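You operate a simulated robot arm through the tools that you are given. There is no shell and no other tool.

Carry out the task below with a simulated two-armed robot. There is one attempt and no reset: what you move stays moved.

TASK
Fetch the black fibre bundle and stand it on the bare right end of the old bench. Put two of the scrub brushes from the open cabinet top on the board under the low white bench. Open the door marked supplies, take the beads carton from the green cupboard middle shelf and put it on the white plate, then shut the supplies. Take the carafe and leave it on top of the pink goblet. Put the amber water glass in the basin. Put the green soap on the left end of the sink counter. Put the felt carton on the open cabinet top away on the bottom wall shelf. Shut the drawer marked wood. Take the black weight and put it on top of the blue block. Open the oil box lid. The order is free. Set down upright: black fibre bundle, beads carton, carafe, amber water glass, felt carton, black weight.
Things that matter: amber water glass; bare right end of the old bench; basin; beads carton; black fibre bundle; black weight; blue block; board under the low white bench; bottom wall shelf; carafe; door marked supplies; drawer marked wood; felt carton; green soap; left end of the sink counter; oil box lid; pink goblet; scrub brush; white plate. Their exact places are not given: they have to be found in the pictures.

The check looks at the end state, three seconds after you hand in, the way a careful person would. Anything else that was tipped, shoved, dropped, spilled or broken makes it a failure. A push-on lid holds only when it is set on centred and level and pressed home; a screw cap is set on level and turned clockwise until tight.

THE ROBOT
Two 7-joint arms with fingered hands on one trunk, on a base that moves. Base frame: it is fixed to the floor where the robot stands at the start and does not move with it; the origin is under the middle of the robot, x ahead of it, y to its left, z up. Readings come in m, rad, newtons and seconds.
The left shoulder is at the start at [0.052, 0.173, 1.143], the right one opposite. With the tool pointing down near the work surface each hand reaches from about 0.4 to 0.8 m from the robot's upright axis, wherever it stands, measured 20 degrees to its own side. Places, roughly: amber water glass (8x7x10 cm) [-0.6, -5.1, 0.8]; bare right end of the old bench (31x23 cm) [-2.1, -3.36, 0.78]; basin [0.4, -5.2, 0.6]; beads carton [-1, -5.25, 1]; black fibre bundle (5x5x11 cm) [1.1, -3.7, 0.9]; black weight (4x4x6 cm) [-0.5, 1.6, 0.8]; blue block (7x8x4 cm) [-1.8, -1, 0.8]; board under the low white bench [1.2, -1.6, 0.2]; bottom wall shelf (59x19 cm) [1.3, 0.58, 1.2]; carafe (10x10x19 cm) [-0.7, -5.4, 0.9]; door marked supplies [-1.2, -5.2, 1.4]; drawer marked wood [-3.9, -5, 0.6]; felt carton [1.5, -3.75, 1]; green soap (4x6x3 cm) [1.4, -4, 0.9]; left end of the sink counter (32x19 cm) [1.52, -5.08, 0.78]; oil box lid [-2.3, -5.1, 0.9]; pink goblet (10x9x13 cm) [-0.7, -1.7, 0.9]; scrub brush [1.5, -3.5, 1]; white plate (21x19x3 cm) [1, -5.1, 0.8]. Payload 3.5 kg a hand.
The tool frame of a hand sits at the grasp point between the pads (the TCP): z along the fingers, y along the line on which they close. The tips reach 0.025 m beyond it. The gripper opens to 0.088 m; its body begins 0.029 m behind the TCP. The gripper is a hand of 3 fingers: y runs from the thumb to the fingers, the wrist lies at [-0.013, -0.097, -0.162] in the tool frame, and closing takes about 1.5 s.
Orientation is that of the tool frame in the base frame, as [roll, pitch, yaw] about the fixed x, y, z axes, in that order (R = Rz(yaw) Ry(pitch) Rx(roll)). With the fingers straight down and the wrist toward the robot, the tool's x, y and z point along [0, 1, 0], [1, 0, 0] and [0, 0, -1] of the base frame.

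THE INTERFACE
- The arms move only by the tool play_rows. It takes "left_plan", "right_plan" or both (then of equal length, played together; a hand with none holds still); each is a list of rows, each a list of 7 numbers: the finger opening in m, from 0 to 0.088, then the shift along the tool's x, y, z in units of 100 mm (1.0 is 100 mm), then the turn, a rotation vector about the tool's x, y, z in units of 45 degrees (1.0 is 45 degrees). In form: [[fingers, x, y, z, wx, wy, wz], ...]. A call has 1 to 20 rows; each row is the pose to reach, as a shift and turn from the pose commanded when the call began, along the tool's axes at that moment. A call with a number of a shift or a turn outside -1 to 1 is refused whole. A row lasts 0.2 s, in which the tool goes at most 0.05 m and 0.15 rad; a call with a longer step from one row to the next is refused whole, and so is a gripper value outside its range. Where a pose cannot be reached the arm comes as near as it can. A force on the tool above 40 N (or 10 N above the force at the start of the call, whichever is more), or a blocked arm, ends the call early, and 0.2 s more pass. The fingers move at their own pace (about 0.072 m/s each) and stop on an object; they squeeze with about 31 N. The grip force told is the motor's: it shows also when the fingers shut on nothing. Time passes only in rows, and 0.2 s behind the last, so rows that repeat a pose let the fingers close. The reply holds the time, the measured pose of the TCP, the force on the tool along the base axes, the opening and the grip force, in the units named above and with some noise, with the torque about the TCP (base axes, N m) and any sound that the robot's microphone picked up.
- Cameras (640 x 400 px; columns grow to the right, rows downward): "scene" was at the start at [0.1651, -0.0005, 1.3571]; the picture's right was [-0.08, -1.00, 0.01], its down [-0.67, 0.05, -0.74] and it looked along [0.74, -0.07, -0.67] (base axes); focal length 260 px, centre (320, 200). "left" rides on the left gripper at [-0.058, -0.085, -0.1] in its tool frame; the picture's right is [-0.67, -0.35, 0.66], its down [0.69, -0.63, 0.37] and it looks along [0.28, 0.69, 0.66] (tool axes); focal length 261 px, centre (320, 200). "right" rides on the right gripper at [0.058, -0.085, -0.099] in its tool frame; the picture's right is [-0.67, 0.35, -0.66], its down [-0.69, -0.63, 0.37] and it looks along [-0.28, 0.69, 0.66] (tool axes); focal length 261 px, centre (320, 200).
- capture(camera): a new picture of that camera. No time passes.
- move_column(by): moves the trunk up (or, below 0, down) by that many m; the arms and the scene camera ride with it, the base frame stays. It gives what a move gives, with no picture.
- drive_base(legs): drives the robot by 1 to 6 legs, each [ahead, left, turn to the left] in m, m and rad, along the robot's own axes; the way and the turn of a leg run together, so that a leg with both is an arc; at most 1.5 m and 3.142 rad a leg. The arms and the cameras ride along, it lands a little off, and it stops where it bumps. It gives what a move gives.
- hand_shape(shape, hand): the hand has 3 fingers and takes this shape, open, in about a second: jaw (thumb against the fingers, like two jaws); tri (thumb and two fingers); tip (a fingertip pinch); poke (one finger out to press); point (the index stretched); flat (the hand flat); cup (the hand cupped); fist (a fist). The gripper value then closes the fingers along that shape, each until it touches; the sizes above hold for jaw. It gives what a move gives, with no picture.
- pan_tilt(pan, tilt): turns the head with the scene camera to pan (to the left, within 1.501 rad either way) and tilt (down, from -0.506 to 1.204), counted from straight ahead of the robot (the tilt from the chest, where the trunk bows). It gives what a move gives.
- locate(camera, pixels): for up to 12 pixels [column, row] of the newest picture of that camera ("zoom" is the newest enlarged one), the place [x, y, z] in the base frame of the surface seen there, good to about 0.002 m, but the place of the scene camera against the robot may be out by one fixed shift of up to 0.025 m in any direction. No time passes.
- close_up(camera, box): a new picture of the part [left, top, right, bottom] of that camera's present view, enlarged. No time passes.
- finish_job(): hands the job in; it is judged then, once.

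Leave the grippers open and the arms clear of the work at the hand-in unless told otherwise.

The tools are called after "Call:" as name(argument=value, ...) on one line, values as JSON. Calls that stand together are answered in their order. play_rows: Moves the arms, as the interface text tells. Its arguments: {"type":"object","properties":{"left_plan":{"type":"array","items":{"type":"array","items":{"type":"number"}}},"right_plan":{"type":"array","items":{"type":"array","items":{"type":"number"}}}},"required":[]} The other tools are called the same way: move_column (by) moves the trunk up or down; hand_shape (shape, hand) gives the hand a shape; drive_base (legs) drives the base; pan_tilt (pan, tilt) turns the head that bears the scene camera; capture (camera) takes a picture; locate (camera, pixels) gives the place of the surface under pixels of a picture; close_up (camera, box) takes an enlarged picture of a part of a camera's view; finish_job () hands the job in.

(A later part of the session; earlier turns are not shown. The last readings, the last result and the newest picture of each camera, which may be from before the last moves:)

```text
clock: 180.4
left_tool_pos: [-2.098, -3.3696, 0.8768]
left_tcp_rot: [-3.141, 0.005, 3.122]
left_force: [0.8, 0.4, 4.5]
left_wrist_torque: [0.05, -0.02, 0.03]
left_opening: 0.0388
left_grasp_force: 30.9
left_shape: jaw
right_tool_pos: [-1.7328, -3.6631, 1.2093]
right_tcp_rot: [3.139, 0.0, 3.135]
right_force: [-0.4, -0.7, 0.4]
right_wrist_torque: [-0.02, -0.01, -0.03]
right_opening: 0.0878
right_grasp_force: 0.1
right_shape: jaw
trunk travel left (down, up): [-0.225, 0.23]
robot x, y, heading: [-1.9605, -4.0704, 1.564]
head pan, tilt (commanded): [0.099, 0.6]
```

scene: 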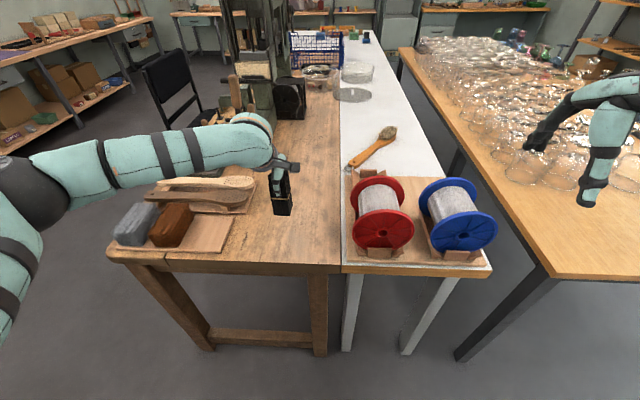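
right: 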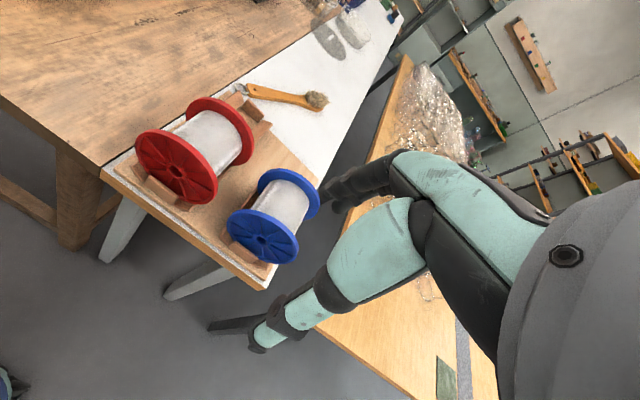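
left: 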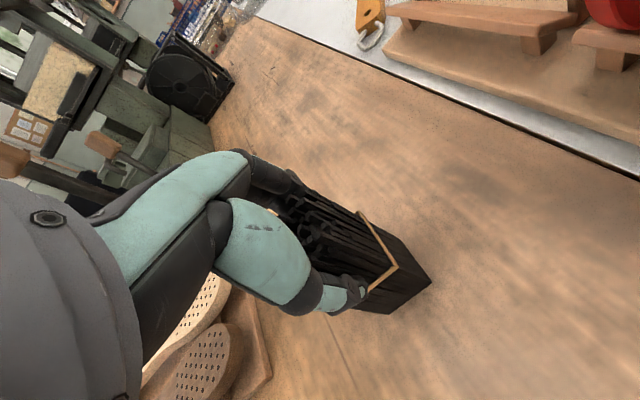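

The bundle stands on the bench now. I'll release it and rise straight up.

Call:
play_rows(left_plan=[[0.03, 0, 0, 0, 0, 0, 0], [0.088, 0, 0, 0, 0, 0, 0], [0.088, 0, 0, 0, 0, 0, 0], [0.088, 0, 0, 0, 0, 0, 0], [0.088, 0, 0, 0, 0, 0, 0], [0.088, 0, 0, -0.2, 0, 0, 0], [0.088, 0, 0, -0.5, 0, 0, 0], [0.088, 0, 0, -0.8, 0, 0, 0], [0.088, 0, 0, -1.0, 0, 0, 0]])

Call:
play_rows(left_plan=[[0.088, 0, 0, -0.4, 0, 0, 0], [0.088, 0, -0.2, -0.8, 0, 0, 0], [0.088, 0, -0.5, -1.0, 0, 0, 0], [0.088, 0, -0.9, -1.0, 0, 0, 0]])

Call:
capture(camera="scene")

Call:
capture(camera="left")

```text
clock: 182.4
left_tool_pos: [-2.0988, -3.3706, 0.9778]
left_tcp_rot: [-3.139, 0.002, 3.123]
left_force: [-0.1, -0.1, -0.4]
left_wrist_torque: [-0.01, 0.0, 0.02]
left_opening: 0.0877
left_grasp_force: 0.0
left_shape: jaw
right_tool_pos: [-1.7335, -3.6612, 1.2088]
right_tcp_rot: [-3.14, 0.001, 3.135]
right_force: [0.0, -0.3, -0.7]
right_wrist_torque: [-0.01, 0.0, 0.01]
right_opening: 0.0881
right_grasp_force: 0.0
right_shape: jaw
trunk travel left (down, up): [-0.225, 0.23]
robot x, y, heading: [-1.9577, -4.0695, 1.558]
head pan, tilt (commanded): [0.099, 0.6]
```

```text
clock: 183.4
left_tool_pos: [-2.1022, -3.4594, 1.0788]
left_tcp_rot: [-3.141, 0.005, 3.122]
left_force: [0.3, -0.1, 0.1]
left_wrist_torque: [-0.02, 0.0, -0.04]
left_opening: 0.088
left_grasp_force: 0.2
left_shape: jaw
right_tool_pos: [-1.7346, -3.6622, 1.2078]
right_tcp_rot: [3.141, 0.0, 3.135]
right_force: [0.4, 0.0, 0.7]
right_wrist_torque: [-0.01, 0.01, 0.01]
right_opening: 0.0874
right_grasp_force: 0.1
right_shape: jaw
trunk travel left (down, up): [-0.225, 0.23]
robot x, y, heading: [-1.9605, -4.0679, 1.558]
head pan, tilt (commanded): [0.099, 0.6]
```

```text
taken
```

scene: 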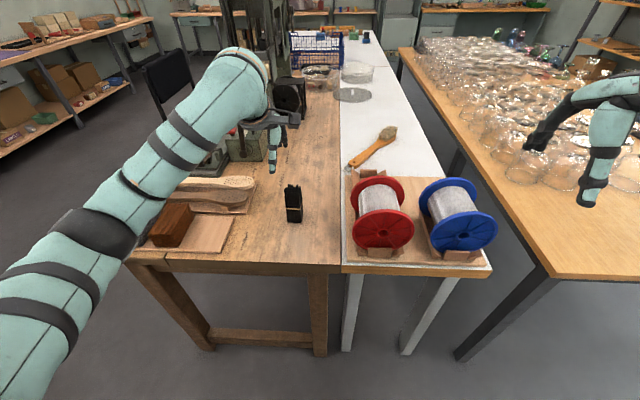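

```text
taken
```

left: 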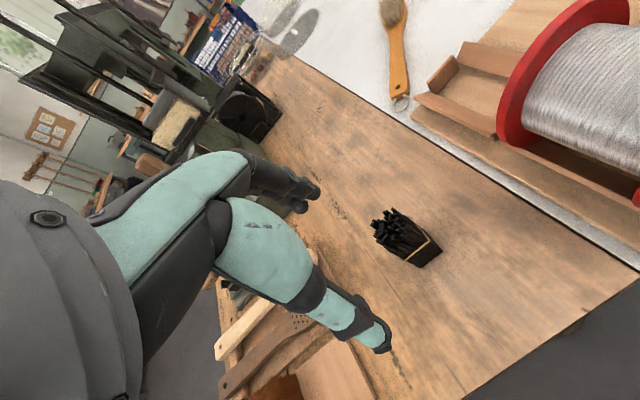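

The bundle stands upright. Now the south bench: I'll tuck the left hand, back off, and turn to face south to look for the oil box and the drawers.

Call:
play_rows(left_plan=[[0.088, 0, -0.4, -0.2, 0, 0, 0], [0.088, 0, -0.8, -0.4, 0, 0, 0], [0.088, 0, -1.0, -0.6, 0, 0, 0], [0.088, 0, -1.0, -0.8, 0, 0, 0]])

Call:
drive_base(legs=[[-0.1, 0, 0], [0, 0, 3.14]])

Call:
pan_tilt(pan=0, tilt=0.45)

Call:
capture(camera="scene")

Call:
pan_tilt(pan=-0.8, tilt=0.4)

Call:
capture(camera="scene")

```text
clock: 184.4
left_tool_pos: [-2.1039, -3.5625, 1.1548]
left_tcp_rot: [-3.139, 0.005, 3.125]
left_force: [-0.2, -0.7, 0.3]
left_wrist_torque: [-0.02, 0.02, 0.02]
left_opening: 0.0877
left_grasp_force: 0.1
left_shape: jaw
right_tool_pos: [-1.7335, -3.6626, 1.2094]
right_tcp_rot: [3.141, 0.0, 3.135]
right_force: [0.5, 0.1, 0.0]
right_wrist_torque: [0.04, 0.01, 0.0]
right_opening: 0.0876
right_grasp_force: 0.1
right_shape: jaw
trunk travel left (down, up): [-0.225, 0.23]
robot x, y, heading: [-1.959, -4.0689, 1.562]
head pan, tilt (commanded): [0.099, 0.6]
```

```text
clock: 193.0
left_tool_pos: [-1.7961, -4.6698, 1.1555]
left_tcp_rot: [-3.139, 0.005, 0.024]
left_force: [0.0, 0.7, -0.3]
left_wrist_torque: [0.0, -0.01, -0.02]
left_opening: 0.0878
left_grasp_force: 0.0
left_shape: jaw
right_tool_pos: [-2.1682, -4.5836, 1.208]
right_tcp_rot: [3.141, 0.001, 0.037]
right_force: [-0.9, 0.4, -0.9]
right_wrist_torque: [0.01, 0.0, 0.01]
right_opening: 0.0879
right_grasp_force: 0.1
right_shape: jaw
trunk travel left (down, up): [-0.225, 0.23]
robot x, y, heading: [-1.9608, -4.1697, -1.538]
head pan, tilt (commanded): [0.099, 0.6]
```

```text
clock: 193.7
left_tool_pos: [-1.7952, -4.6696, 1.1556]
left_tcp_rot: [-3.14, 0.005, 0.024]
left_force: [-1.3, -0.4, 0.1]
left_wrist_torque: [0.02, 0.03, -0.02]
left_opening: 0.0878
left_grasp_force: 0.1
left_shape: jaw
right_tool_pos: [-2.1692, -4.5842, 1.2091]
right_tcp_rot: [-3.141, 0.0, 0.036]
right_force: [1.1, 0.0, 0.0]
right_wrist_torque: [-0.02, 0.01, 0.03]
right_opening: 0.0877
right_grasp_force: 0.0
right_shape: jaw
trunk travel left (down, up): [-0.225, 0.23]
robot x, y, heading: [-1.9587, -4.1667, -1.531]
head pan, tilt (commanded): [0.0, 0.45]
```

```text
taken
```

scene: 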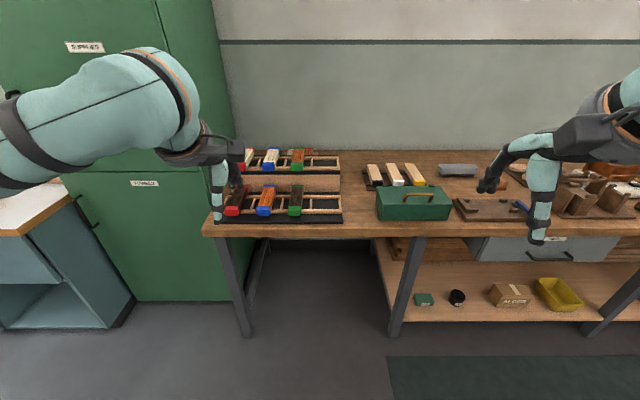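

```text
clock: 194.9
left_tool_pos: [-1.7949, -4.6694, 1.156]
left_tcp_rot: [-3.141, 0.005, 0.025]
left_force: [0.0, 0.4, 0.2]
left_wrist_torque: [-0.01, 0.03, 0.03]
left_opening: 0.0876
left_grasp_force: 0.1
left_shape: jaw
right_tool_pos: [-2.1692, -4.5844, 1.2086]
right_tcp_rot: [3.141, 0.001, 0.038]
right_force: [1.4, -0.1, 0.0]
right_wrist_torque: [0.03, 0.0, 0.0]
right_opening: 0.088
right_grasp_force: 0.0
right_shape: jaw
trunk travel left (down, up): [-0.225, 0.23]
robot x, y, heading: [-1.9613, -4.1673, -1.541]
head pan, tilt (commanded): [-0.799, 0.4]
```

```text
taken
```

scene: 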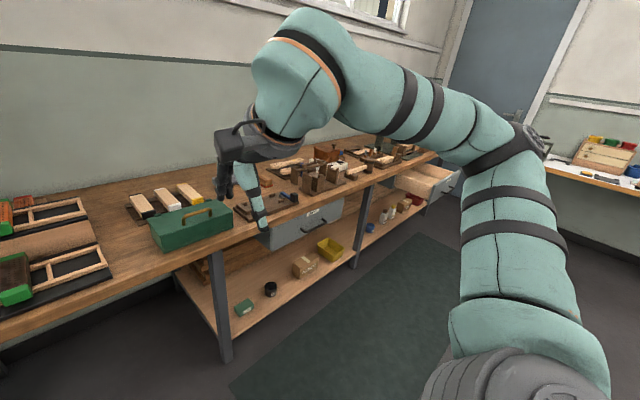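

The green box with a handle on its lid is likely the oil box, and an open drawer shows farther right. I'll enlarge the box.

Call:
pan_tilt(pan=-0.35, tilt=0.55)

Call:
capture(camera="scene")

Call:
close_up(camera="scene", box=[210, 120, 370, 220])

Call:
capture(camera="right")

```text
clock: 195.8
left_tool_pos: [-1.7946, -4.6701, 1.1559]
left_tcp_rot: [-3.141, 0.006, 0.024]
left_force: [-0.4, -0.1, -0.7]
left_wrist_torque: [-0.05, 0.0, 0.01]
left_opening: 0.0878
left_grasp_force: 0.1
left_shape: jaw
right_tool_pos: [-2.169, -4.5858, 1.2082]
right_tcp_rot: [-3.14, 0.0, 0.036]
right_force: [-0.6, 0.2, -0.1]
right_wrist_torque: [-0.01, 0.0, -0.01]
right_opening: 0.0879
right_grasp_force: 0.1
right_shape: jaw
trunk travel left (down, up): [-0.225, 0.23]
robot x, y, heading: [-1.9607, -4.1682, -1.538]
head pan, tilt (commanded): [-0.351, 0.55]
```

```text
taken
```

scene: 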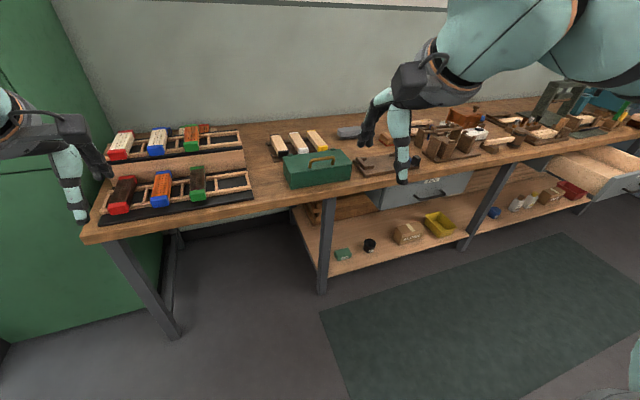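

```text
4.00 times, centred on (290, 170) of scene
```

zoom: 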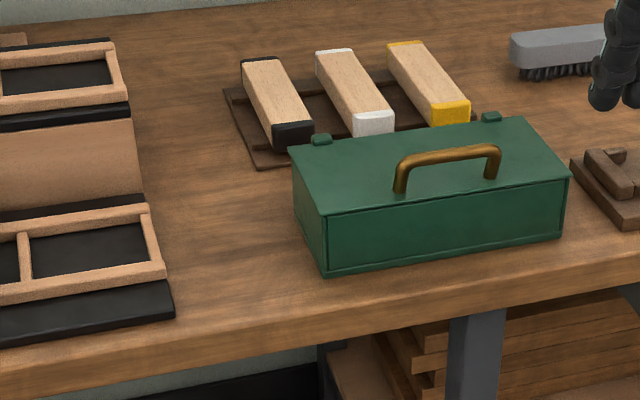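

```text
taken
```

right: 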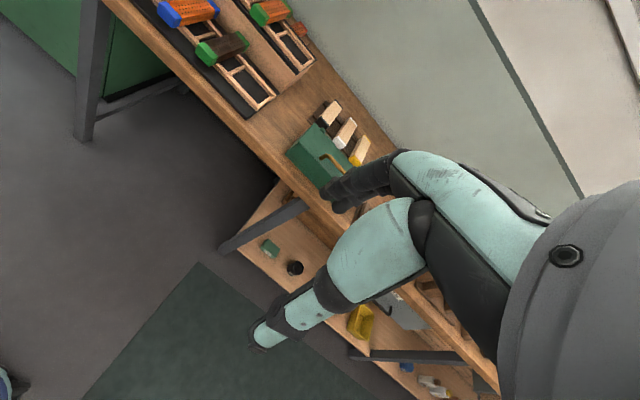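

The box has hinges at its back edge and a brass handle on the lid. I'll locate its geometry from the scene picture.

Call:
locate(camera="zoom", pixels=[[295, 160], [322, 215], [570, 175], [522, 118], [400, 188], [495, 178], [450, 155], [325, 272], [560, 240], [200, 340], [380, 125], [280, 145]])

```text
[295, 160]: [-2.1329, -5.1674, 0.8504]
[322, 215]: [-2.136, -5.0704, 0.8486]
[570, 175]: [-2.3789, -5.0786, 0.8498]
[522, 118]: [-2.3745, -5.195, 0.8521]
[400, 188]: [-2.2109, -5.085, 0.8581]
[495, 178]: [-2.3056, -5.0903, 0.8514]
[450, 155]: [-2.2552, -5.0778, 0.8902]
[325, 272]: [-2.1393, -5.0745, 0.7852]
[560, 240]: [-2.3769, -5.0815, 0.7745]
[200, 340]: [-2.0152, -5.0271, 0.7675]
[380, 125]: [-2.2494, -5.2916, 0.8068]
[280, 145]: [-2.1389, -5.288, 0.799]
```

The lid top is at z≈0.85; the handle bar runs along x near (-2.258, -5.085) at z≈0.888; the hinge is at y≈-5.19. I'll drive up to it.

Call:
drive_base(legs=[[0.3, -0.15, -0.03]])

Call:
capture(camera="right")

Call:
capture(camera="scene")

```text
clock: 198.0
left_tool_pos: [-1.9494, -4.9759, 1.1566]
left_tcp_rot: [-3.141, 0.005, -0.002]
left_force: [0.6, -0.2, 0.8]
left_wrist_torque: [0.01, 0.03, -0.01]
left_opening: 0.0877
left_grasp_force: 0.0
left_shape: jaw
right_tool_pos: [-2.3207, -4.8806, 1.2084]
right_tcp_rot: [3.141, 0.0, 0.012]
right_force: [-0.7, 0.1, -0.8]
right_wrist_torque: [-0.03, 0.01, 0.01]
right_opening: 0.0876
right_grasp_force: 0.1
right_shape: jaw
trunk travel left (down, up): [-0.225, 0.23]
robot x, y, heading: [-2.0986, -4.4684, -1.561]
head pan, tilt (commanded): [-0.351, 0.55]
```

```text
taken
```

right: 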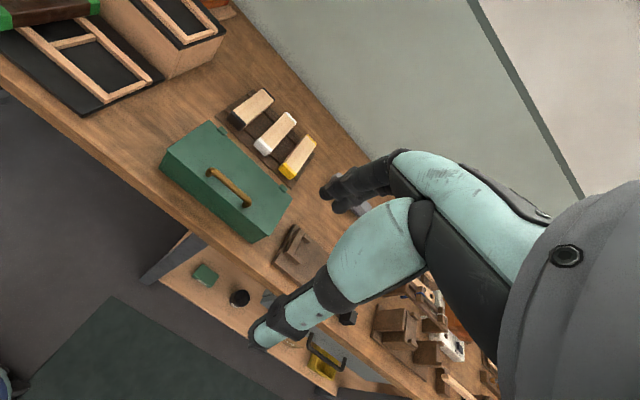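

```text
taken
```

scene: 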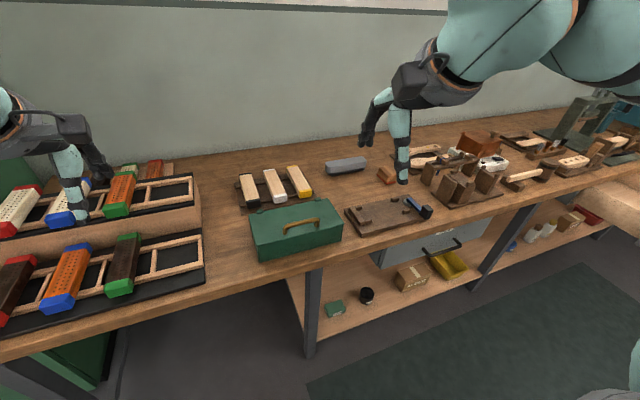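

Call:
close_up(camera="right", box=[150, 110, 310, 250])

```text
2.86 times, centred on (230, 180) of right
```

zoom: 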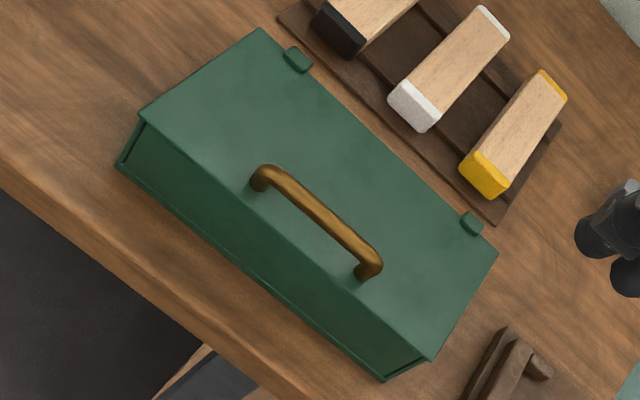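

Call:
locate(camera="zoom", pixels=[[145, 115], [262, 35], [490, 252], [430, 355], [265, 172], [312, 212], [370, 256], [258, 190], [362, 276], [298, 58], [470, 222], [315, 232]])

```text
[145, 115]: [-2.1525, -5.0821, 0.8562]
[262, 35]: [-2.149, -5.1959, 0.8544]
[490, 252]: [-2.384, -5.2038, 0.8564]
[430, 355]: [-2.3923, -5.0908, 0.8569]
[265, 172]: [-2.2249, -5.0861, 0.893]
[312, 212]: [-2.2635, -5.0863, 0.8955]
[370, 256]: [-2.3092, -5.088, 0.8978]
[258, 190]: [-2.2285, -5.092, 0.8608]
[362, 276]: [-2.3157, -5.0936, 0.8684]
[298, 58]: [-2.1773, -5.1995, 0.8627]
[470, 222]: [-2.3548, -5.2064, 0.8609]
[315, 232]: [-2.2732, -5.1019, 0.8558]
```

The handle bar centre is about (-2.267, -5.091, 0.892) and the hinge line about y=-5.203, z=0.857. I'll roll 8 cm closer so that the opening arc stays in reach, then move above the handle.

Call:
drive_base(legs=[[0.08, -0.03, 0]])

Call:
play_rows(right_plan=[[0.088, 0.2, 0.3, 0.3, 0, 0, 0], [0.088, 0.4, 0.6, 0.5, 0, 0, 0], [0.088, 0.6, 0.8, 0.8, 0, 0, 0], [0.088, 0.8, 0.9, 1.0, 0, 0, 0]])

Call:
capture(camera="right")

```text
clock: 199.0
left_tool_pos: [-1.9781, -5.0557, 1.1567]
left_tcp_rot: [-3.141, 0.005, 0.001]
left_force: [-0.6, 0.3, 0.0]
left_wrist_torque: [0.0, 0.01, -0.03]
left_opening: 0.0877
left_grasp_force: 0.0
left_shape: jaw
right_tool_pos: [-2.3497, -4.9604, 1.209]
right_tcp_rot: [3.14, 0.0, 0.01]
right_force: [-0.1, 0.4, 0.2]
right_wrist_torque: [-0.01, 0.0, 0.0]
right_opening: 0.0878
right_grasp_force: 0.1
right_shape: jaw
trunk travel left (down, up): [-0.225, 0.23]
robot x, y, heading: [-2.1285, -4.554, -1.561]
head pan, tilt (commanded): [-0.351, 0.55]
```

```text
clock: 200.0
left_tool_pos: [-1.9779, -5.0568, 1.1564]
left_tcp_rot: [-3.139, 0.004, 0.001]
left_force: [-0.8, 0.5, -0.2]
left_wrist_torque: [-0.01, 0.02, 0.02]
left_opening: 0.0879
left_grasp_force: 0.0
left_shape: jaw
right_tool_pos: [-2.2687, -5.0524, 1.1094]
right_tcp_rot: [3.14, 0.0, 0.01]
right_force: [-0.2, 0.2, 0.3]
right_wrist_torque: [-0.01, 0.01, -0.01]
right_opening: 0.0877
right_grasp_force: 0.1
right_shape: jaw
trunk travel left (down, up): [-0.225, 0.23]
robot x, y, heading: [-2.1325, -4.5563, -1.56]
head pan, tilt (commanded): [-0.351, 0.55]
```

```text
taken
```

right: 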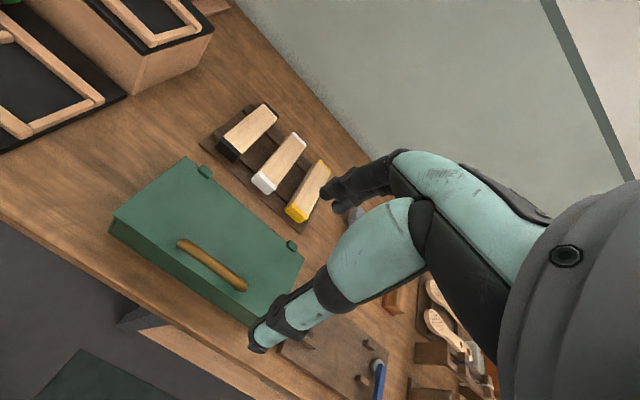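

Call:
locate(camera="right", pixels=[[184, 244], [212, 263], [240, 283], [113, 212], [187, 160], [300, 250], [205, 172], [290, 244], [215, 276], [260, 345], [327, 192], [340, 209]])

Call:
close_up(camera="right", box=[160, 220, 280, 310])

```text
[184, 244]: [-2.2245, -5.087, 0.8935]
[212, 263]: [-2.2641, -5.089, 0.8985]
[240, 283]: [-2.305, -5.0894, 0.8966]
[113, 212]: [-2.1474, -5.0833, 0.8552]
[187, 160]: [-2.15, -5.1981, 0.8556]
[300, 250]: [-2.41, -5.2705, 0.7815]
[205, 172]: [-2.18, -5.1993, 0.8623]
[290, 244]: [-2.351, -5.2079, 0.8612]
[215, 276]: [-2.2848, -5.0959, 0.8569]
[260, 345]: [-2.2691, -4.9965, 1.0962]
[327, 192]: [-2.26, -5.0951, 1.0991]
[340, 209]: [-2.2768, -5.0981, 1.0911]
```

```text
4.44 times, centred on (220, 265) of right
```

zoom: 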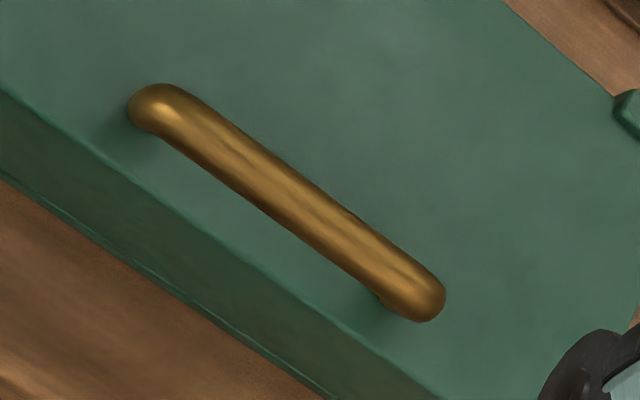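

Call:
play_rows(right_plan=[[0.088, 0.03, 0.2, 0.3, 0, 0, 0], [0.088, 0.03, 0.386, 0.6, 0, 0, 0], [0.088, 0.03, 0.386, 1.0, 0, 0, 0]])

Call:
play_rows(right_plan=[[0.088, 0, 0, 0.4, 0, 0, 0], [0.088, 0, 0, 0.8, 0, 0, 0], [0.088, 0, 0, 1.0, 0, 0, 0]])

Call:
capture(camera="right")

```text
clock: 200.8
left_tool_pos: [-1.9792, -5.0569, 1.1548]
left_tcp_rot: [-3.142, 0.004, 0.0]
left_force: [0.6, 0.8, 0.4]
left_wrist_torque: [0.01, -0.01, 0.01]
left_opening: 0.0878
left_grasp_force: 0.0
left_shape: jaw
right_tool_pos: [-2.2681, -5.088, 1.0068]
right_tcp_rot: [3.139, -0.001, 0.01]
right_force: [-0.4, 0.2, 0.3]
right_wrist_torque: [0.0, 0.0, -0.01]
right_opening: 0.0877
right_grasp_force: 0.0
right_shape: jaw
trunk travel left (down, up): [-0.225, 0.23]
robot x, y, heading: [-2.1311, -4.5521, -1.568]
head pan, tilt (commanded): [-0.351, 0.55]
```

```text
clock: 201.6
left_tool_pos: [-1.9779, -5.0569, 1.1559]
left_tcp_rot: [-3.139, 0.006, 0.0]
left_force: [-0.1, -0.7, 0.2]
left_wrist_torque: [0.04, -0.01, 0.0]
left_opening: 0.0878
left_grasp_force: 0.1
left_shape: jaw
right_tool_pos: [-2.2667, -5.0895, 0.9076]
right_tcp_rot: [-3.141, 0.001, 0.011]
right_force: [-0.5, 0.5, 0.4]
right_wrist_torque: [0.04, 0.01, 0.03]
right_opening: 0.0878
right_grasp_force: 0.1
right_shape: jaw
trunk travel left (down, up): [-0.225, 0.23]
robot x, y, heading: [-2.1304, -4.5516, -1.557]
head pan, tilt (commanded): [-0.351, 0.55]
```

```text
taken
```

right: 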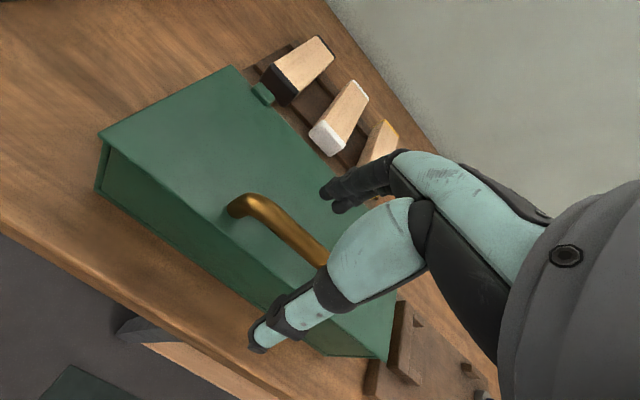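

The bar lies between thumb and fingers. I'll go down about 1 cm and close on it.

Call:
play_rows(right_plan=[[0.088, 0, 0.02, 0.11, 0, 0, 0], [0.0, 0, 0.02, 0.11, 0, 0, 0], [0.0, 0, 0.02, 0.11, 0, 0, 0], [0.0, 0, 0.02, 0.11, 0, 0, 0], [0.0, 0, 0.02, 0.11, 0, 0, 0], [0.0, 0, 0.02, 0.11, 0, 0, 0], [0.0, 0, 0.02, 0.11, 0, 0, 0], [0.0, 0, 0.02, 0.11, 0, 0, 0]])

Call:
capture(camera="right")

```text
clock: 203.4
left_tool_pos: [-1.9772, -5.0575, 1.1559]
left_tcp_rot: [-3.141, 0.005, 0.001]
left_force: [0.2, -0.2, -0.7]
left_wrist_torque: [-0.01, 0.0, 0.0]
left_opening: 0.0877
left_grasp_force: 0.1
left_shape: jaw
right_tool_pos: [-2.2671, -5.0913, 0.8969]
right_tcp_rot: [3.14, 0.001, 0.011]
right_force: [0.9, 1.9, 0.4]
right_wrist_torque: [0.0, 0.0, -0.05]
right_opening: 0.0012
right_grasp_force: 30.5
right_shape: jaw
trunk travel left (down, up): [-0.225, 0.23]
robot x, y, heading: [-2.1331, -4.5506, -1.561]
head pan, tilt (commanded): [-0.351, 0.55]
```

```text
taken
```

right: 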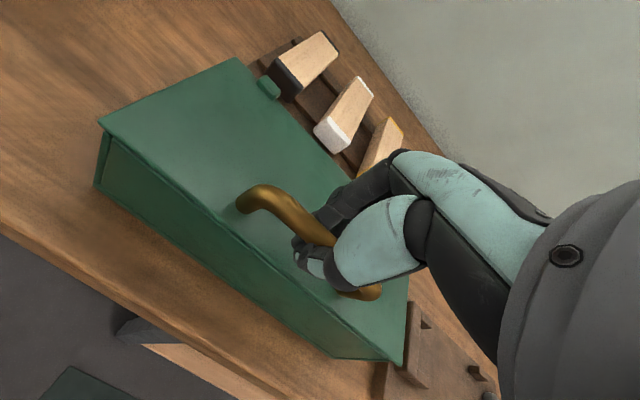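

The fingers have curled around the bar. I'll lift along the hinge arc to about 40°.

Call:
play_rows(right_plan=[[0, 0, 0.03, -0.1, 0, 0, 0], [0, 0, 0.078, -0.189, 0, 0, 0], [0, 0, 0.13, -0.28, 0, 0, 0], [0, 0, 0.187, -0.362, 0, 0, 0], [0, 0, 0.25, -0.44, 0, 0, 0], [0, 0, 0.325, -0.513, 0, 0, 0]])

Call:
capture(camera="right")

Call:
close_up(camera="scene", box=[190, 140, 430, 290])

```text
clock: 204.8
left_tool_pos: [-1.978, -5.0595, 1.1559]
left_tcp_rot: [-3.139, 0.007, 0.001]
left_force: [0.1, -0.2, 0.8]
left_wrist_torque: [0.0, -0.01, 0.03]
left_opening: 0.088
left_grasp_force: 0.2
left_shape: jaw
right_tool_pos: [-2.2662, -5.1259, 0.9495]
right_tcp_rot: [3.141, 0.0, 0.009]
right_force: [-0.1, -3.1, -6.7]
right_wrist_torque: [0.08, 0.03, -0.03]
right_opening: 0.0015
right_grasp_force: 30.5
right_shape: jaw
trunk travel left (down, up): [-0.225, 0.23]
robot x, y, heading: [-2.1301, -4.5519, -1.559]
head pan, tilt (commanded): [-0.351, 0.55]
```

```text
taken
```

right: 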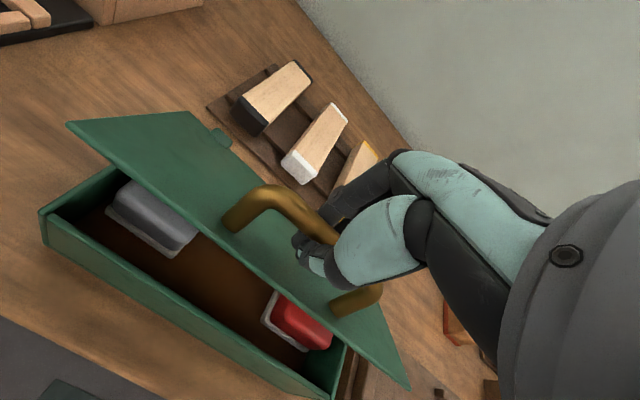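

```text
2.67 times, centred on (310, 215) of scene
```

zoom: 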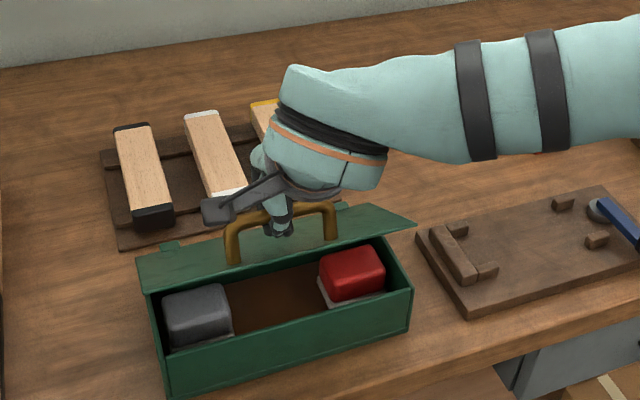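

The lid is lifting nicely (about 30°). I continue the arc to about 75°.

Call:
play_rows(right_plan=[[0, 0, 0.08, -0.065, 0, 0, 0], [0, 0, 0.162, -0.125, 0, 0, 0], [0, 0, 0.25, -0.175, 0, 0, 0], [0, 0, 0.343, -0.22, 0, 0, 0], [0, 0, 0.44, -0.255, 0, 0, 0], [0, 0, 0.538, -0.282, 0, 0, 0], [0, 0, 0.64, -0.3, 0, 0, 0], [0, 0, 0.741, -0.309, 0, 0, 0]])

Call:
capture(camera="right")

Call:
close_up(camera="scene", box=[190, 140, 430, 290])

```text
clock: 206.6
left_tool_pos: [-1.9782, -5.0591, 1.1547]
left_tcp_rot: [-3.138, 0.004, 0.0]
left_force: [0.0, -0.5, -0.4]
left_wrist_torque: [0.0, 0.0, 0.0]
left_opening: 0.0875
left_grasp_force: 0.1
left_shape: jaw
right_tool_pos: [-2.2645, -5.2013, 0.9773]
right_tcp_rot: [-3.137, 0.0, 0.011]
right_force: [2.6, 1.5, -19.9]
right_wrist_torque: [0.19, -0.01, -0.03]
right_opening: 0.0012
right_grasp_force: 31.4
right_shape: jaw
trunk travel left (down, up): [-0.225, 0.23]
robot x, y, heading: [-2.1294, -4.5516, -1.566]
head pan, tilt (commanded): [-0.351, 0.55]
```

```text
taken
```

right: 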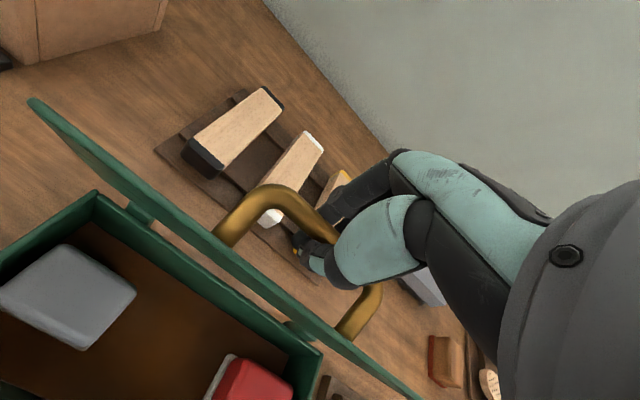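

```text
2.67 times, centred on (310, 215) of scene
```

zoom: 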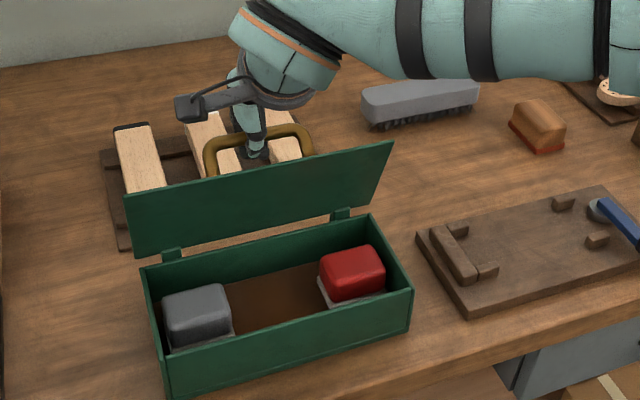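

The lid is near 80°. I'll ease the upward pull and continue a little past vertical.

Call:
play_rows(right_plan=[[0, 0, 0.05, 0.03, 0, 0, 0], [0, 0, 0.12, 0.04, 0, 0, 0], [0, 0, 0.2, 0.05, 0, 0, 0], [0, 0, 0.28, 0.07, 0, 0, 0], [0, 0, 0.36, 0.09, 0, 0, 0], [0, 0, 0.42, 0.11, 0, 0, 0]])

Call:
capture(camera="right")

Call:
close_up(camera="scene", box=[190, 140, 430, 290])

```text
clock: 208.0
left_tool_pos: [-1.9773, -5.0579, 1.1547]
left_tcp_rot: [-3.14, 0.005, -0.002]
left_force: [0.2, 0.4, 0.0]
left_wrist_torque: [0.01, -0.03, 0.03]
left_opening: 0.0877
left_grasp_force: 0.0
left_shape: jaw
right_tool_pos: [-2.2624, -5.2421, 0.9681]
right_tcp_rot: [3.141, 0.0, 0.01]
right_force: [2.4, 3.1, -6.2]
right_wrist_torque: [0.06, 0.03, -0.02]
right_opening: 0.0013
right_grasp_force: 30.9
right_shape: jaw
trunk travel left (down, up): [-0.225, 0.23]
robot x, y, heading: [-2.1326, -4.5495, -1.556]
head pan, tilt (commanded): [-0.351, 0.55]
```

```text
taken
```

right: 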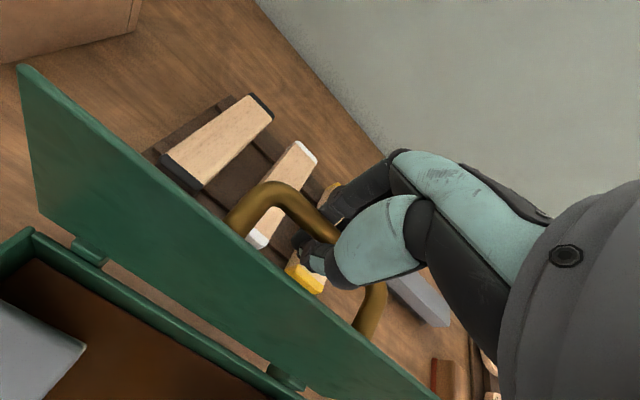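

```text
2.67 times, centred on (310, 215) of scene
```

zoom: 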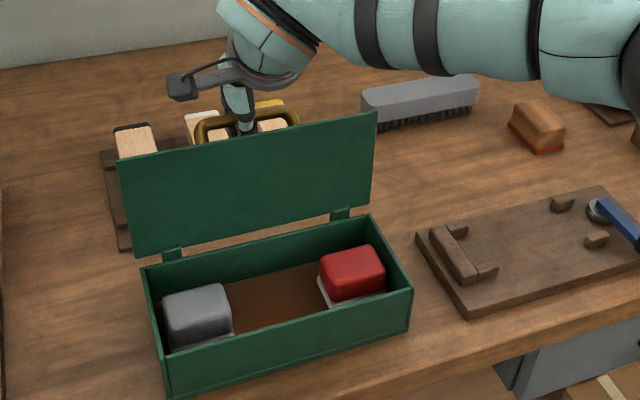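

The lid is around 92°. I'll push a bit further back, watching the force for the hinge stop.

Call:
play_rows(right_plan=[[0, 0, 0.05, 0.02, 0, 0, 0], [0, 0, 0.1, 0.035, 0, 0, 0], [0, 0, 0.15, 0.05, 0, 0, 0], [0, 0, 0.2, 0.07, 0, 0, 0]])

Call:
capture(camera="right")

```text
clock: 209.0
left_tool_pos: [-1.9787, -5.0581, 1.1557]
left_tcp_rot: [-3.14, 0.005, -0.001]
left_force: [0.7, -0.1, 0.2]
left_wrist_torque: [0.0, -0.01, 0.03]
left_opening: 0.0879
left_grasp_force: 0.3
left_shape: jaw
right_tool_pos: [-2.264, -5.2616, 0.9612]
right_tcp_rot: [-3.14, 0.0, 0.012]
right_force: [3.5, 4.1, -6.4]
right_wrist_torque: [0.04, 0.02, 0.01]
right_opening: 0.0012
right_grasp_force: 31.2
right_shape: jaw
trunk travel left (down, up): [-0.225, 0.23]
robot x, y, heading: [-2.1277, -4.5516, -1.561]
head pan, tilt (commanded): [-0.351, 0.55]
```

```text
taken
```

right: 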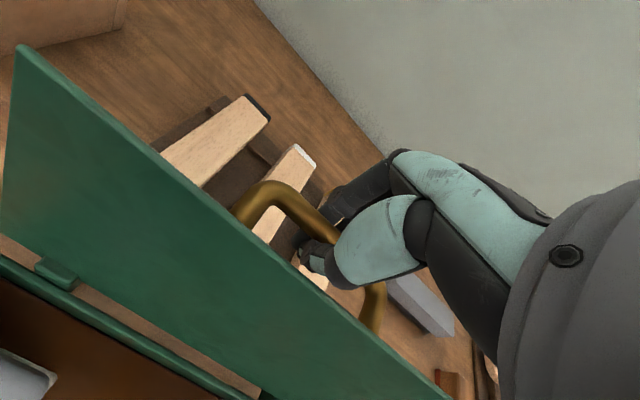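

The lid is past vertical (~103°). I'll open the fingers only a little, so the thumb doesn't push the lid, and check whether it stays.

Call:
play_rows(right_plan=[[0.01, 0, 0, 0, 0, 0, 0], [0.02, 0, 0, 0, 0, 0, 0], [0.02, 0, 0, 0, 0, 0, 0], [0.02, 0, 0, 0, 0, 0, 0]])

Call:
capture(camera="right")

Call:
close_up(camera="scene", box=[190, 140, 430, 290])

```text
clock: 210.0
left_tool_pos: [-1.9768, -5.0572, 1.1555]
left_tcp_rot: [-3.14, 0.005, 0.0]
left_force: [-0.6, 0.1, 0.3]
left_wrist_torque: [-0.04, 0.02, 0.02]
left_opening: 0.0878
left_grasp_force: 0.1
left_shape: jaw
right_tool_pos: [-2.2623, -5.2617, 0.962]
right_tcp_rot: [3.138, 0.0, 0.01]
right_force: [-0.5, -0.9, 0.2]
right_wrist_torque: [0.05, 0.03, 0.01]
right_opening: 0.0194
right_grasp_force: 0.0
right_shape: jaw
trunk travel left (down, up): [-0.225, 0.23]
robot x, y, heading: [-2.1275, -4.5525, -1.559]
head pan, tilt (commanded): [-0.351, 0.55]
```

```text
taken
```

right: 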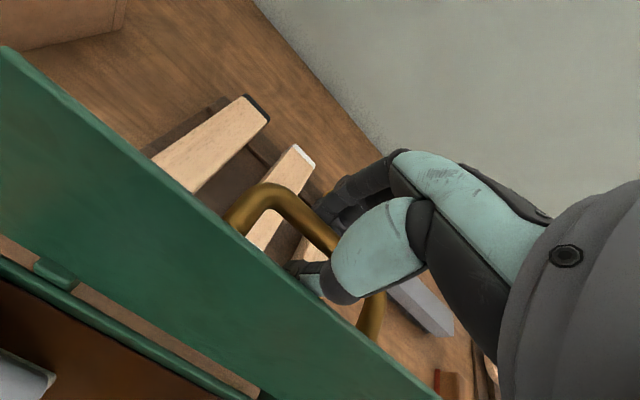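

```text
2.67 times, centred on (310, 215) of scene
```

zoom: 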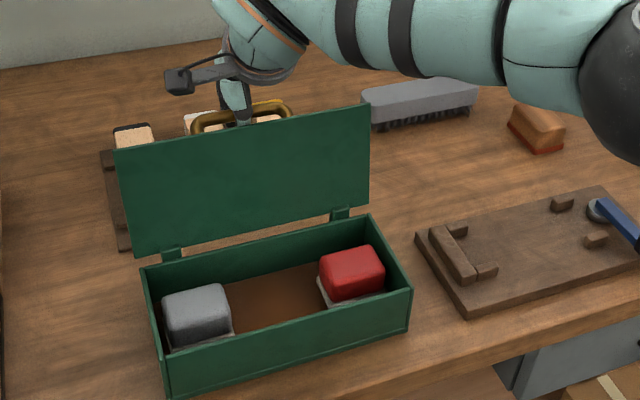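

Call:
play_rows(right_plan=[[0.024, 0, 0, -0.1, 0, 0, 0], [0.024, 0, 0, -0.2, 0, 0, 0], [0.024, 0, 0, -0.3, 0, 0, 0]])

Call:
capture(camera="right")

Call:
close_up(camera="scene", box=[190, 140, 430, 290])

```text
clock: 210.8
left_tool_pos: [-1.978, -5.0571, 1.1549]
left_tcp_rot: [3.14, 0.006, 0.0]
left_force: [0.3, 1.0, -0.2]
left_wrist_torque: [0.01, 0.01, 0.02]
left_opening: 0.0877
left_grasp_force: 0.1
left_shape: jaw
right_tool_pos: [-2.2629, -5.2603, 0.9923]
right_tcp_rot: [-3.141, -0.001, 0.011]
right_force: [0.2, 0.0, 0.1]
right_wrist_torque: [-0.01, 0.02, -0.03]
right_opening: 0.0235
right_grasp_force: 0.1
right_shape: jaw
trunk travel left (down, up): [-0.225, 0.23]
robot x, y, heading: [-2.1305, -4.5512, -1.559]
head pan, tilt (commanded): [-0.351, 0.55]
```

```text
taken
```

right: 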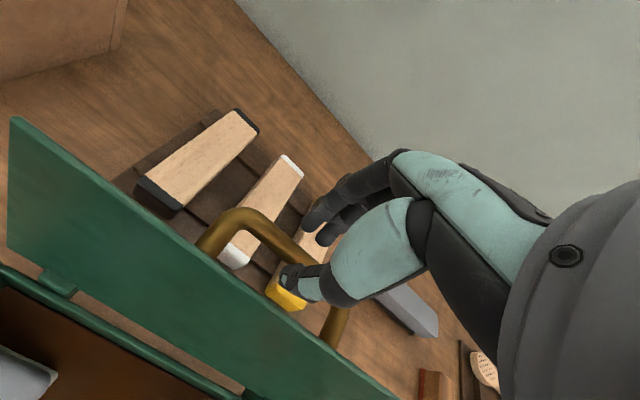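

```text
2.67 times, centred on (310, 215) of scene
```

zoom: 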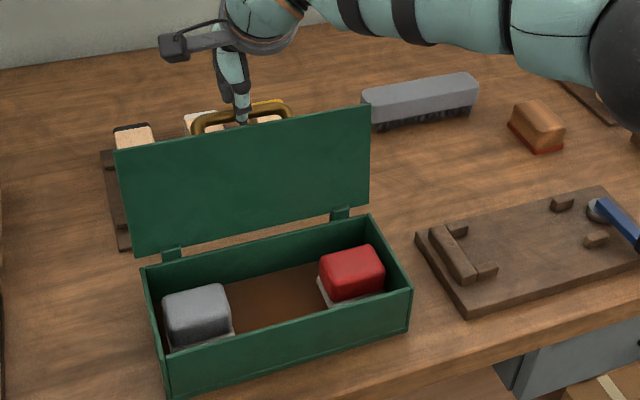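

The lid stays open by itself. I'll continue straight up, clear of the handle, then back.

Call:
play_rows(right_plan=[[0.024, 0, 0, -0.2, 0, 0, 0], [0.024, 0, 0, -0.5, 0, 0, 0], [0.024, 0, 0, -0.8, 0, 0, 0], [0.05, 0, 0, -1.0, 0, 0, 0]])

Call:
play_rows(right_plan=[[0.088, 0, -0.2, -0.4, 0, 0, 0], [0.088, 0, -0.6, -0.6, 0, 0, 0], [0.088, 0, -1.0, -0.8, 0, 0, 0]])

Call:
play_rows(right_plan=[[0.088, 0, -0.4, 0, 0, 0, 0], [0.088, 0, -0.8, 0, 0, 0, 0], [0.088, 0, -1.0, 0, 0, 0, 0]])

Call:
capture(camera="scene")

```text
clock: 211.8
left_tool_pos: [-1.9781, -5.0572, 1.1571]
left_tcp_rot: [-3.141, 0.004, 0.0]
left_force: [1.2, -0.3, -0.9]
left_wrist_torque: [-0.01, 0.03, 0.02]
left_opening: 0.088
left_grasp_force: 0.0
left_shape: jaw
right_tool_pos: [-2.2643, -5.2614, 1.0916]
right_tcp_rot: [-3.14, -0.001, 0.01]
right_force: [0.1, 1.2, 0.2]
right_wrist_torque: [-0.02, -0.02, -0.01]
right_opening: 0.0495
right_grasp_force: 0.0
right_shape: jaw
trunk travel left (down, up): [-0.225, 0.23]
robot x, y, heading: [-2.1318, -4.5484, -1.562]
head pan, tilt (commanded): [-0.351, 0.55]
```

```text
clock: 212.6
left_tool_pos: [-1.9791, -5.0555, 1.1571]
left_tcp_rot: [-3.142, 0.003, 0.0]
left_force: [-0.1, -0.6, -0.2]
left_wrist_torque: [0.02, -0.01, 0.02]
left_opening: 0.0879
left_grasp_force: 0.1
left_shape: jaw
right_tool_pos: [-2.2628, -5.1599, 1.1718]
right_tcp_rot: [3.14, 0.001, 0.011]
right_force: [-1.2, 0.1, 0.4]
right_wrist_torque: [-0.01, 0.0, 0.01]
right_opening: 0.088
right_grasp_force: 0.0
right_shape: jaw
trunk travel left (down, up): [-0.225, 0.23]
robot x, y, heading: [-2.1304, -4.5523, -1.56]
head pan, tilt (commanded): [-0.351, 0.55]
```

```text
clock: 213.4
left_tool_pos: [-1.9784, -5.0579, 1.1559]
left_tcp_rot: [-3.139, 0.005, -0.001]
left_force: [-0.8, -0.1, -0.7]
left_wrist_torque: [0.02, 0.0, 0.01]
left_opening: 0.0877
left_grasp_force: 0.0
left_shape: jaw
right_tool_pos: [-2.2642, -5.0613, 1.1692]
right_tcp_rot: [3.14, -0.001, 0.01]
right_force: [0.1, -0.1, -0.5]
right_wrist_torque: [0.02, 0.0, -0.01]
right_opening: 0.0877
right_grasp_force: 0.1
right_shape: jaw
trunk travel left (down, up): [-0.225, 0.23]
robot x, y, heading: [-2.1339, -4.5534, -1.559]
head pan, tilt (commanded): [-0.351, 0.55]
```

```text
taken
```

scene: 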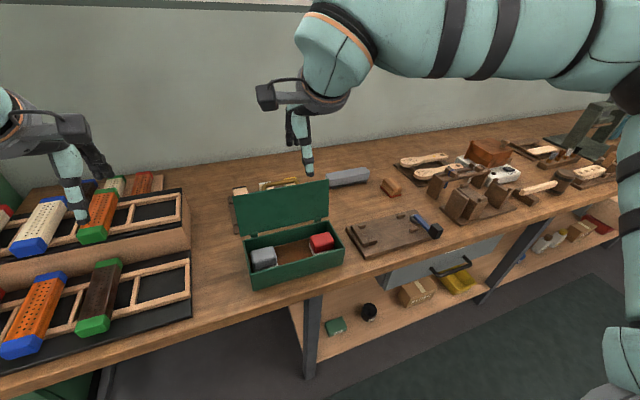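

The oil box lid is open. Now I'll back off and strafe west to the open drawer.

Call:
drive_base(legs=[[-0.4, 0, 0], [0, -1.3, 0]])

Call:
pan_tilt(pan=-0.1, tilt=0.65)

Call:
capture(camera="scene")

Call:
capture(camera="right")

```text
clock: 222.1
left_tool_pos: [-3.2986, -4.6583, 1.155]
left_tcp_rot: [-3.139, 0.006, -0.028]
left_force: [0.2, 0.4, -0.8]
left_wrist_torque: [0.0, -0.02, -0.01]
left_opening: 0.0878
left_grasp_force: 0.1
left_shape: jaw
right_tool_pos: [-3.5853, -4.6566, 1.1697]
right_tcp_rot: [-3.14, 0.001, -0.015]
right_force: [-0.8, -0.2, 0.4]
right_wrist_torque: [-0.02, -0.01, -0.02]
right_opening: 0.0876
right_grasp_force: 0.2
right_shape: jaw
trunk travel left (down, up): [-0.225, 0.23]
robot x, y, heading: [-3.4375, -4.1446, -1.588]
head pan, tilt (commanded): [-0.351, 0.55]
```

```text
clock: 222.8
left_tool_pos: [-3.2984, -4.6583, 1.1553]
left_tcp_rot: [-3.138, 0.006, -0.029]
left_force: [-0.2, -1.0, -0.9]
left_wrist_torque: [0.01, 0.01, 0.01]
left_opening: 0.0877
left_grasp_force: 0.1
left_shape: jaw
right_tool_pos: [-3.5844, -4.6562, 1.1715]
right_tcp_rot: [3.14, -0.001, -0.015]
right_force: [0.4, -0.3, 0.3]
right_wrist_torque: [-0.06, 0.01, -0.06]
right_opening: 0.0877
right_grasp_force: 0.1
right_shape: jaw
trunk travel left (down, up): [-0.225, 0.23]
robot x, y, heading: [-3.4373, -4.1509, -1.585]
head pan, tilt (commanded): [-0.099, 0.649]
```

```text
taken
```

scene: 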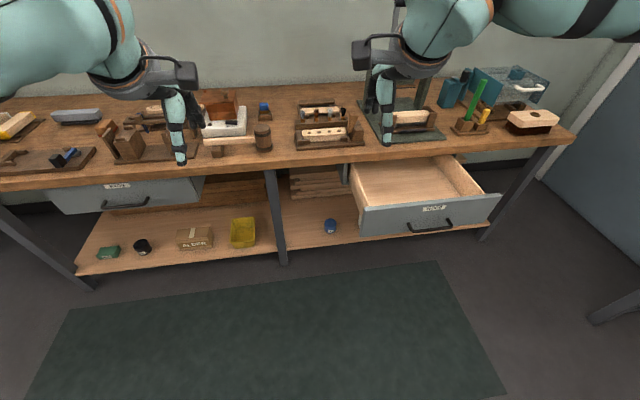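

```text
taken
```

right: 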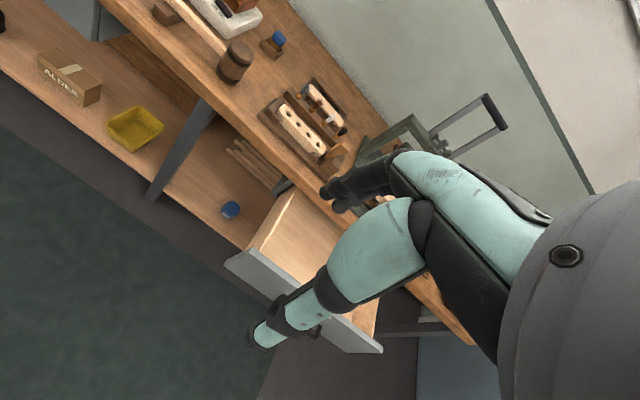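

The open drawer at (430,210) carries a label. I'll enlarge to read it and locate its front.

Call:
close_up(camera="scene", box=[340, 150, 500, 250])

Call:
locate(camera="zoom", pixels=[[60, 225], [636, 185], [375, 240], [280, 310], [455, 290], [90, 330], [600, 270], [300, 130], [20, 20], [365, 310]])

```text
4.00 times, centred on (420, 200) of scene
```

zoom: 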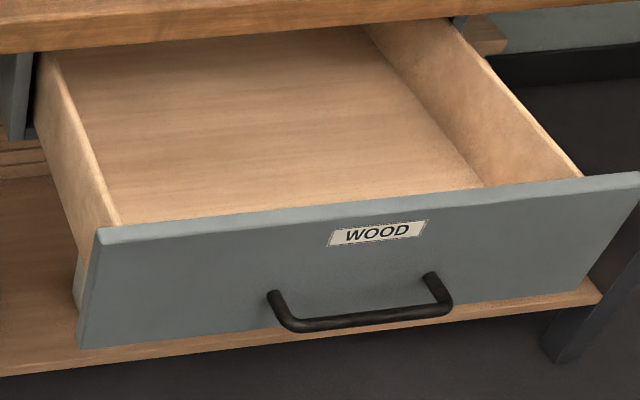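

```text
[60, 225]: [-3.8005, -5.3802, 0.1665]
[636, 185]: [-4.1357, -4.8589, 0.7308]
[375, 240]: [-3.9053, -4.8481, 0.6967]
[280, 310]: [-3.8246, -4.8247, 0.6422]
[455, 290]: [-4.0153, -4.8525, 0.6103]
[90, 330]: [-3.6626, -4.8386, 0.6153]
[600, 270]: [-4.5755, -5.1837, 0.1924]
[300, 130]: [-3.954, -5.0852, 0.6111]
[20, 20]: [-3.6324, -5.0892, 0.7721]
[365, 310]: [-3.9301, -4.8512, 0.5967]
```

The label reads WOOD. I'll check where the neighbouring closed drawer's front sits relative to the bench edge, to know how far to push.

Call:
locate(camera="scene", pixels=[[150, 192], [80, 200], [150, 176], [150, 180], [60, 185], [120, 184], [330, 160], [430, 151], [370, 158], [150, 170], [125, 203]])

Call:
close_up(camera="scene", box=[30, 140, 230, 240])

```text
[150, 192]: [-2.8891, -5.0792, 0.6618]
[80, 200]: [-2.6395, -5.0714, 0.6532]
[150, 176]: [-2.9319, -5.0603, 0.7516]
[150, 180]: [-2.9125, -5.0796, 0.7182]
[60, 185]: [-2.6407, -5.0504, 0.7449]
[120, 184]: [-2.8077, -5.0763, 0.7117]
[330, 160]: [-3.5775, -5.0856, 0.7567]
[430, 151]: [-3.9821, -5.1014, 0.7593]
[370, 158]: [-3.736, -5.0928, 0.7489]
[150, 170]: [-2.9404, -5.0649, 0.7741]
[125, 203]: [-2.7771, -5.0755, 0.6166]
```

```text
3.20 times, centred on (130, 190) of scene
```

zoom: 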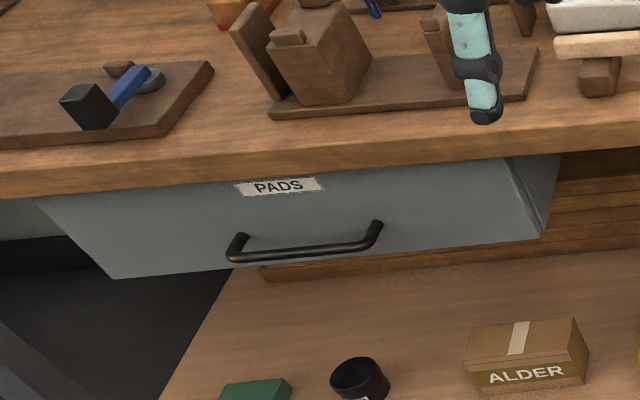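

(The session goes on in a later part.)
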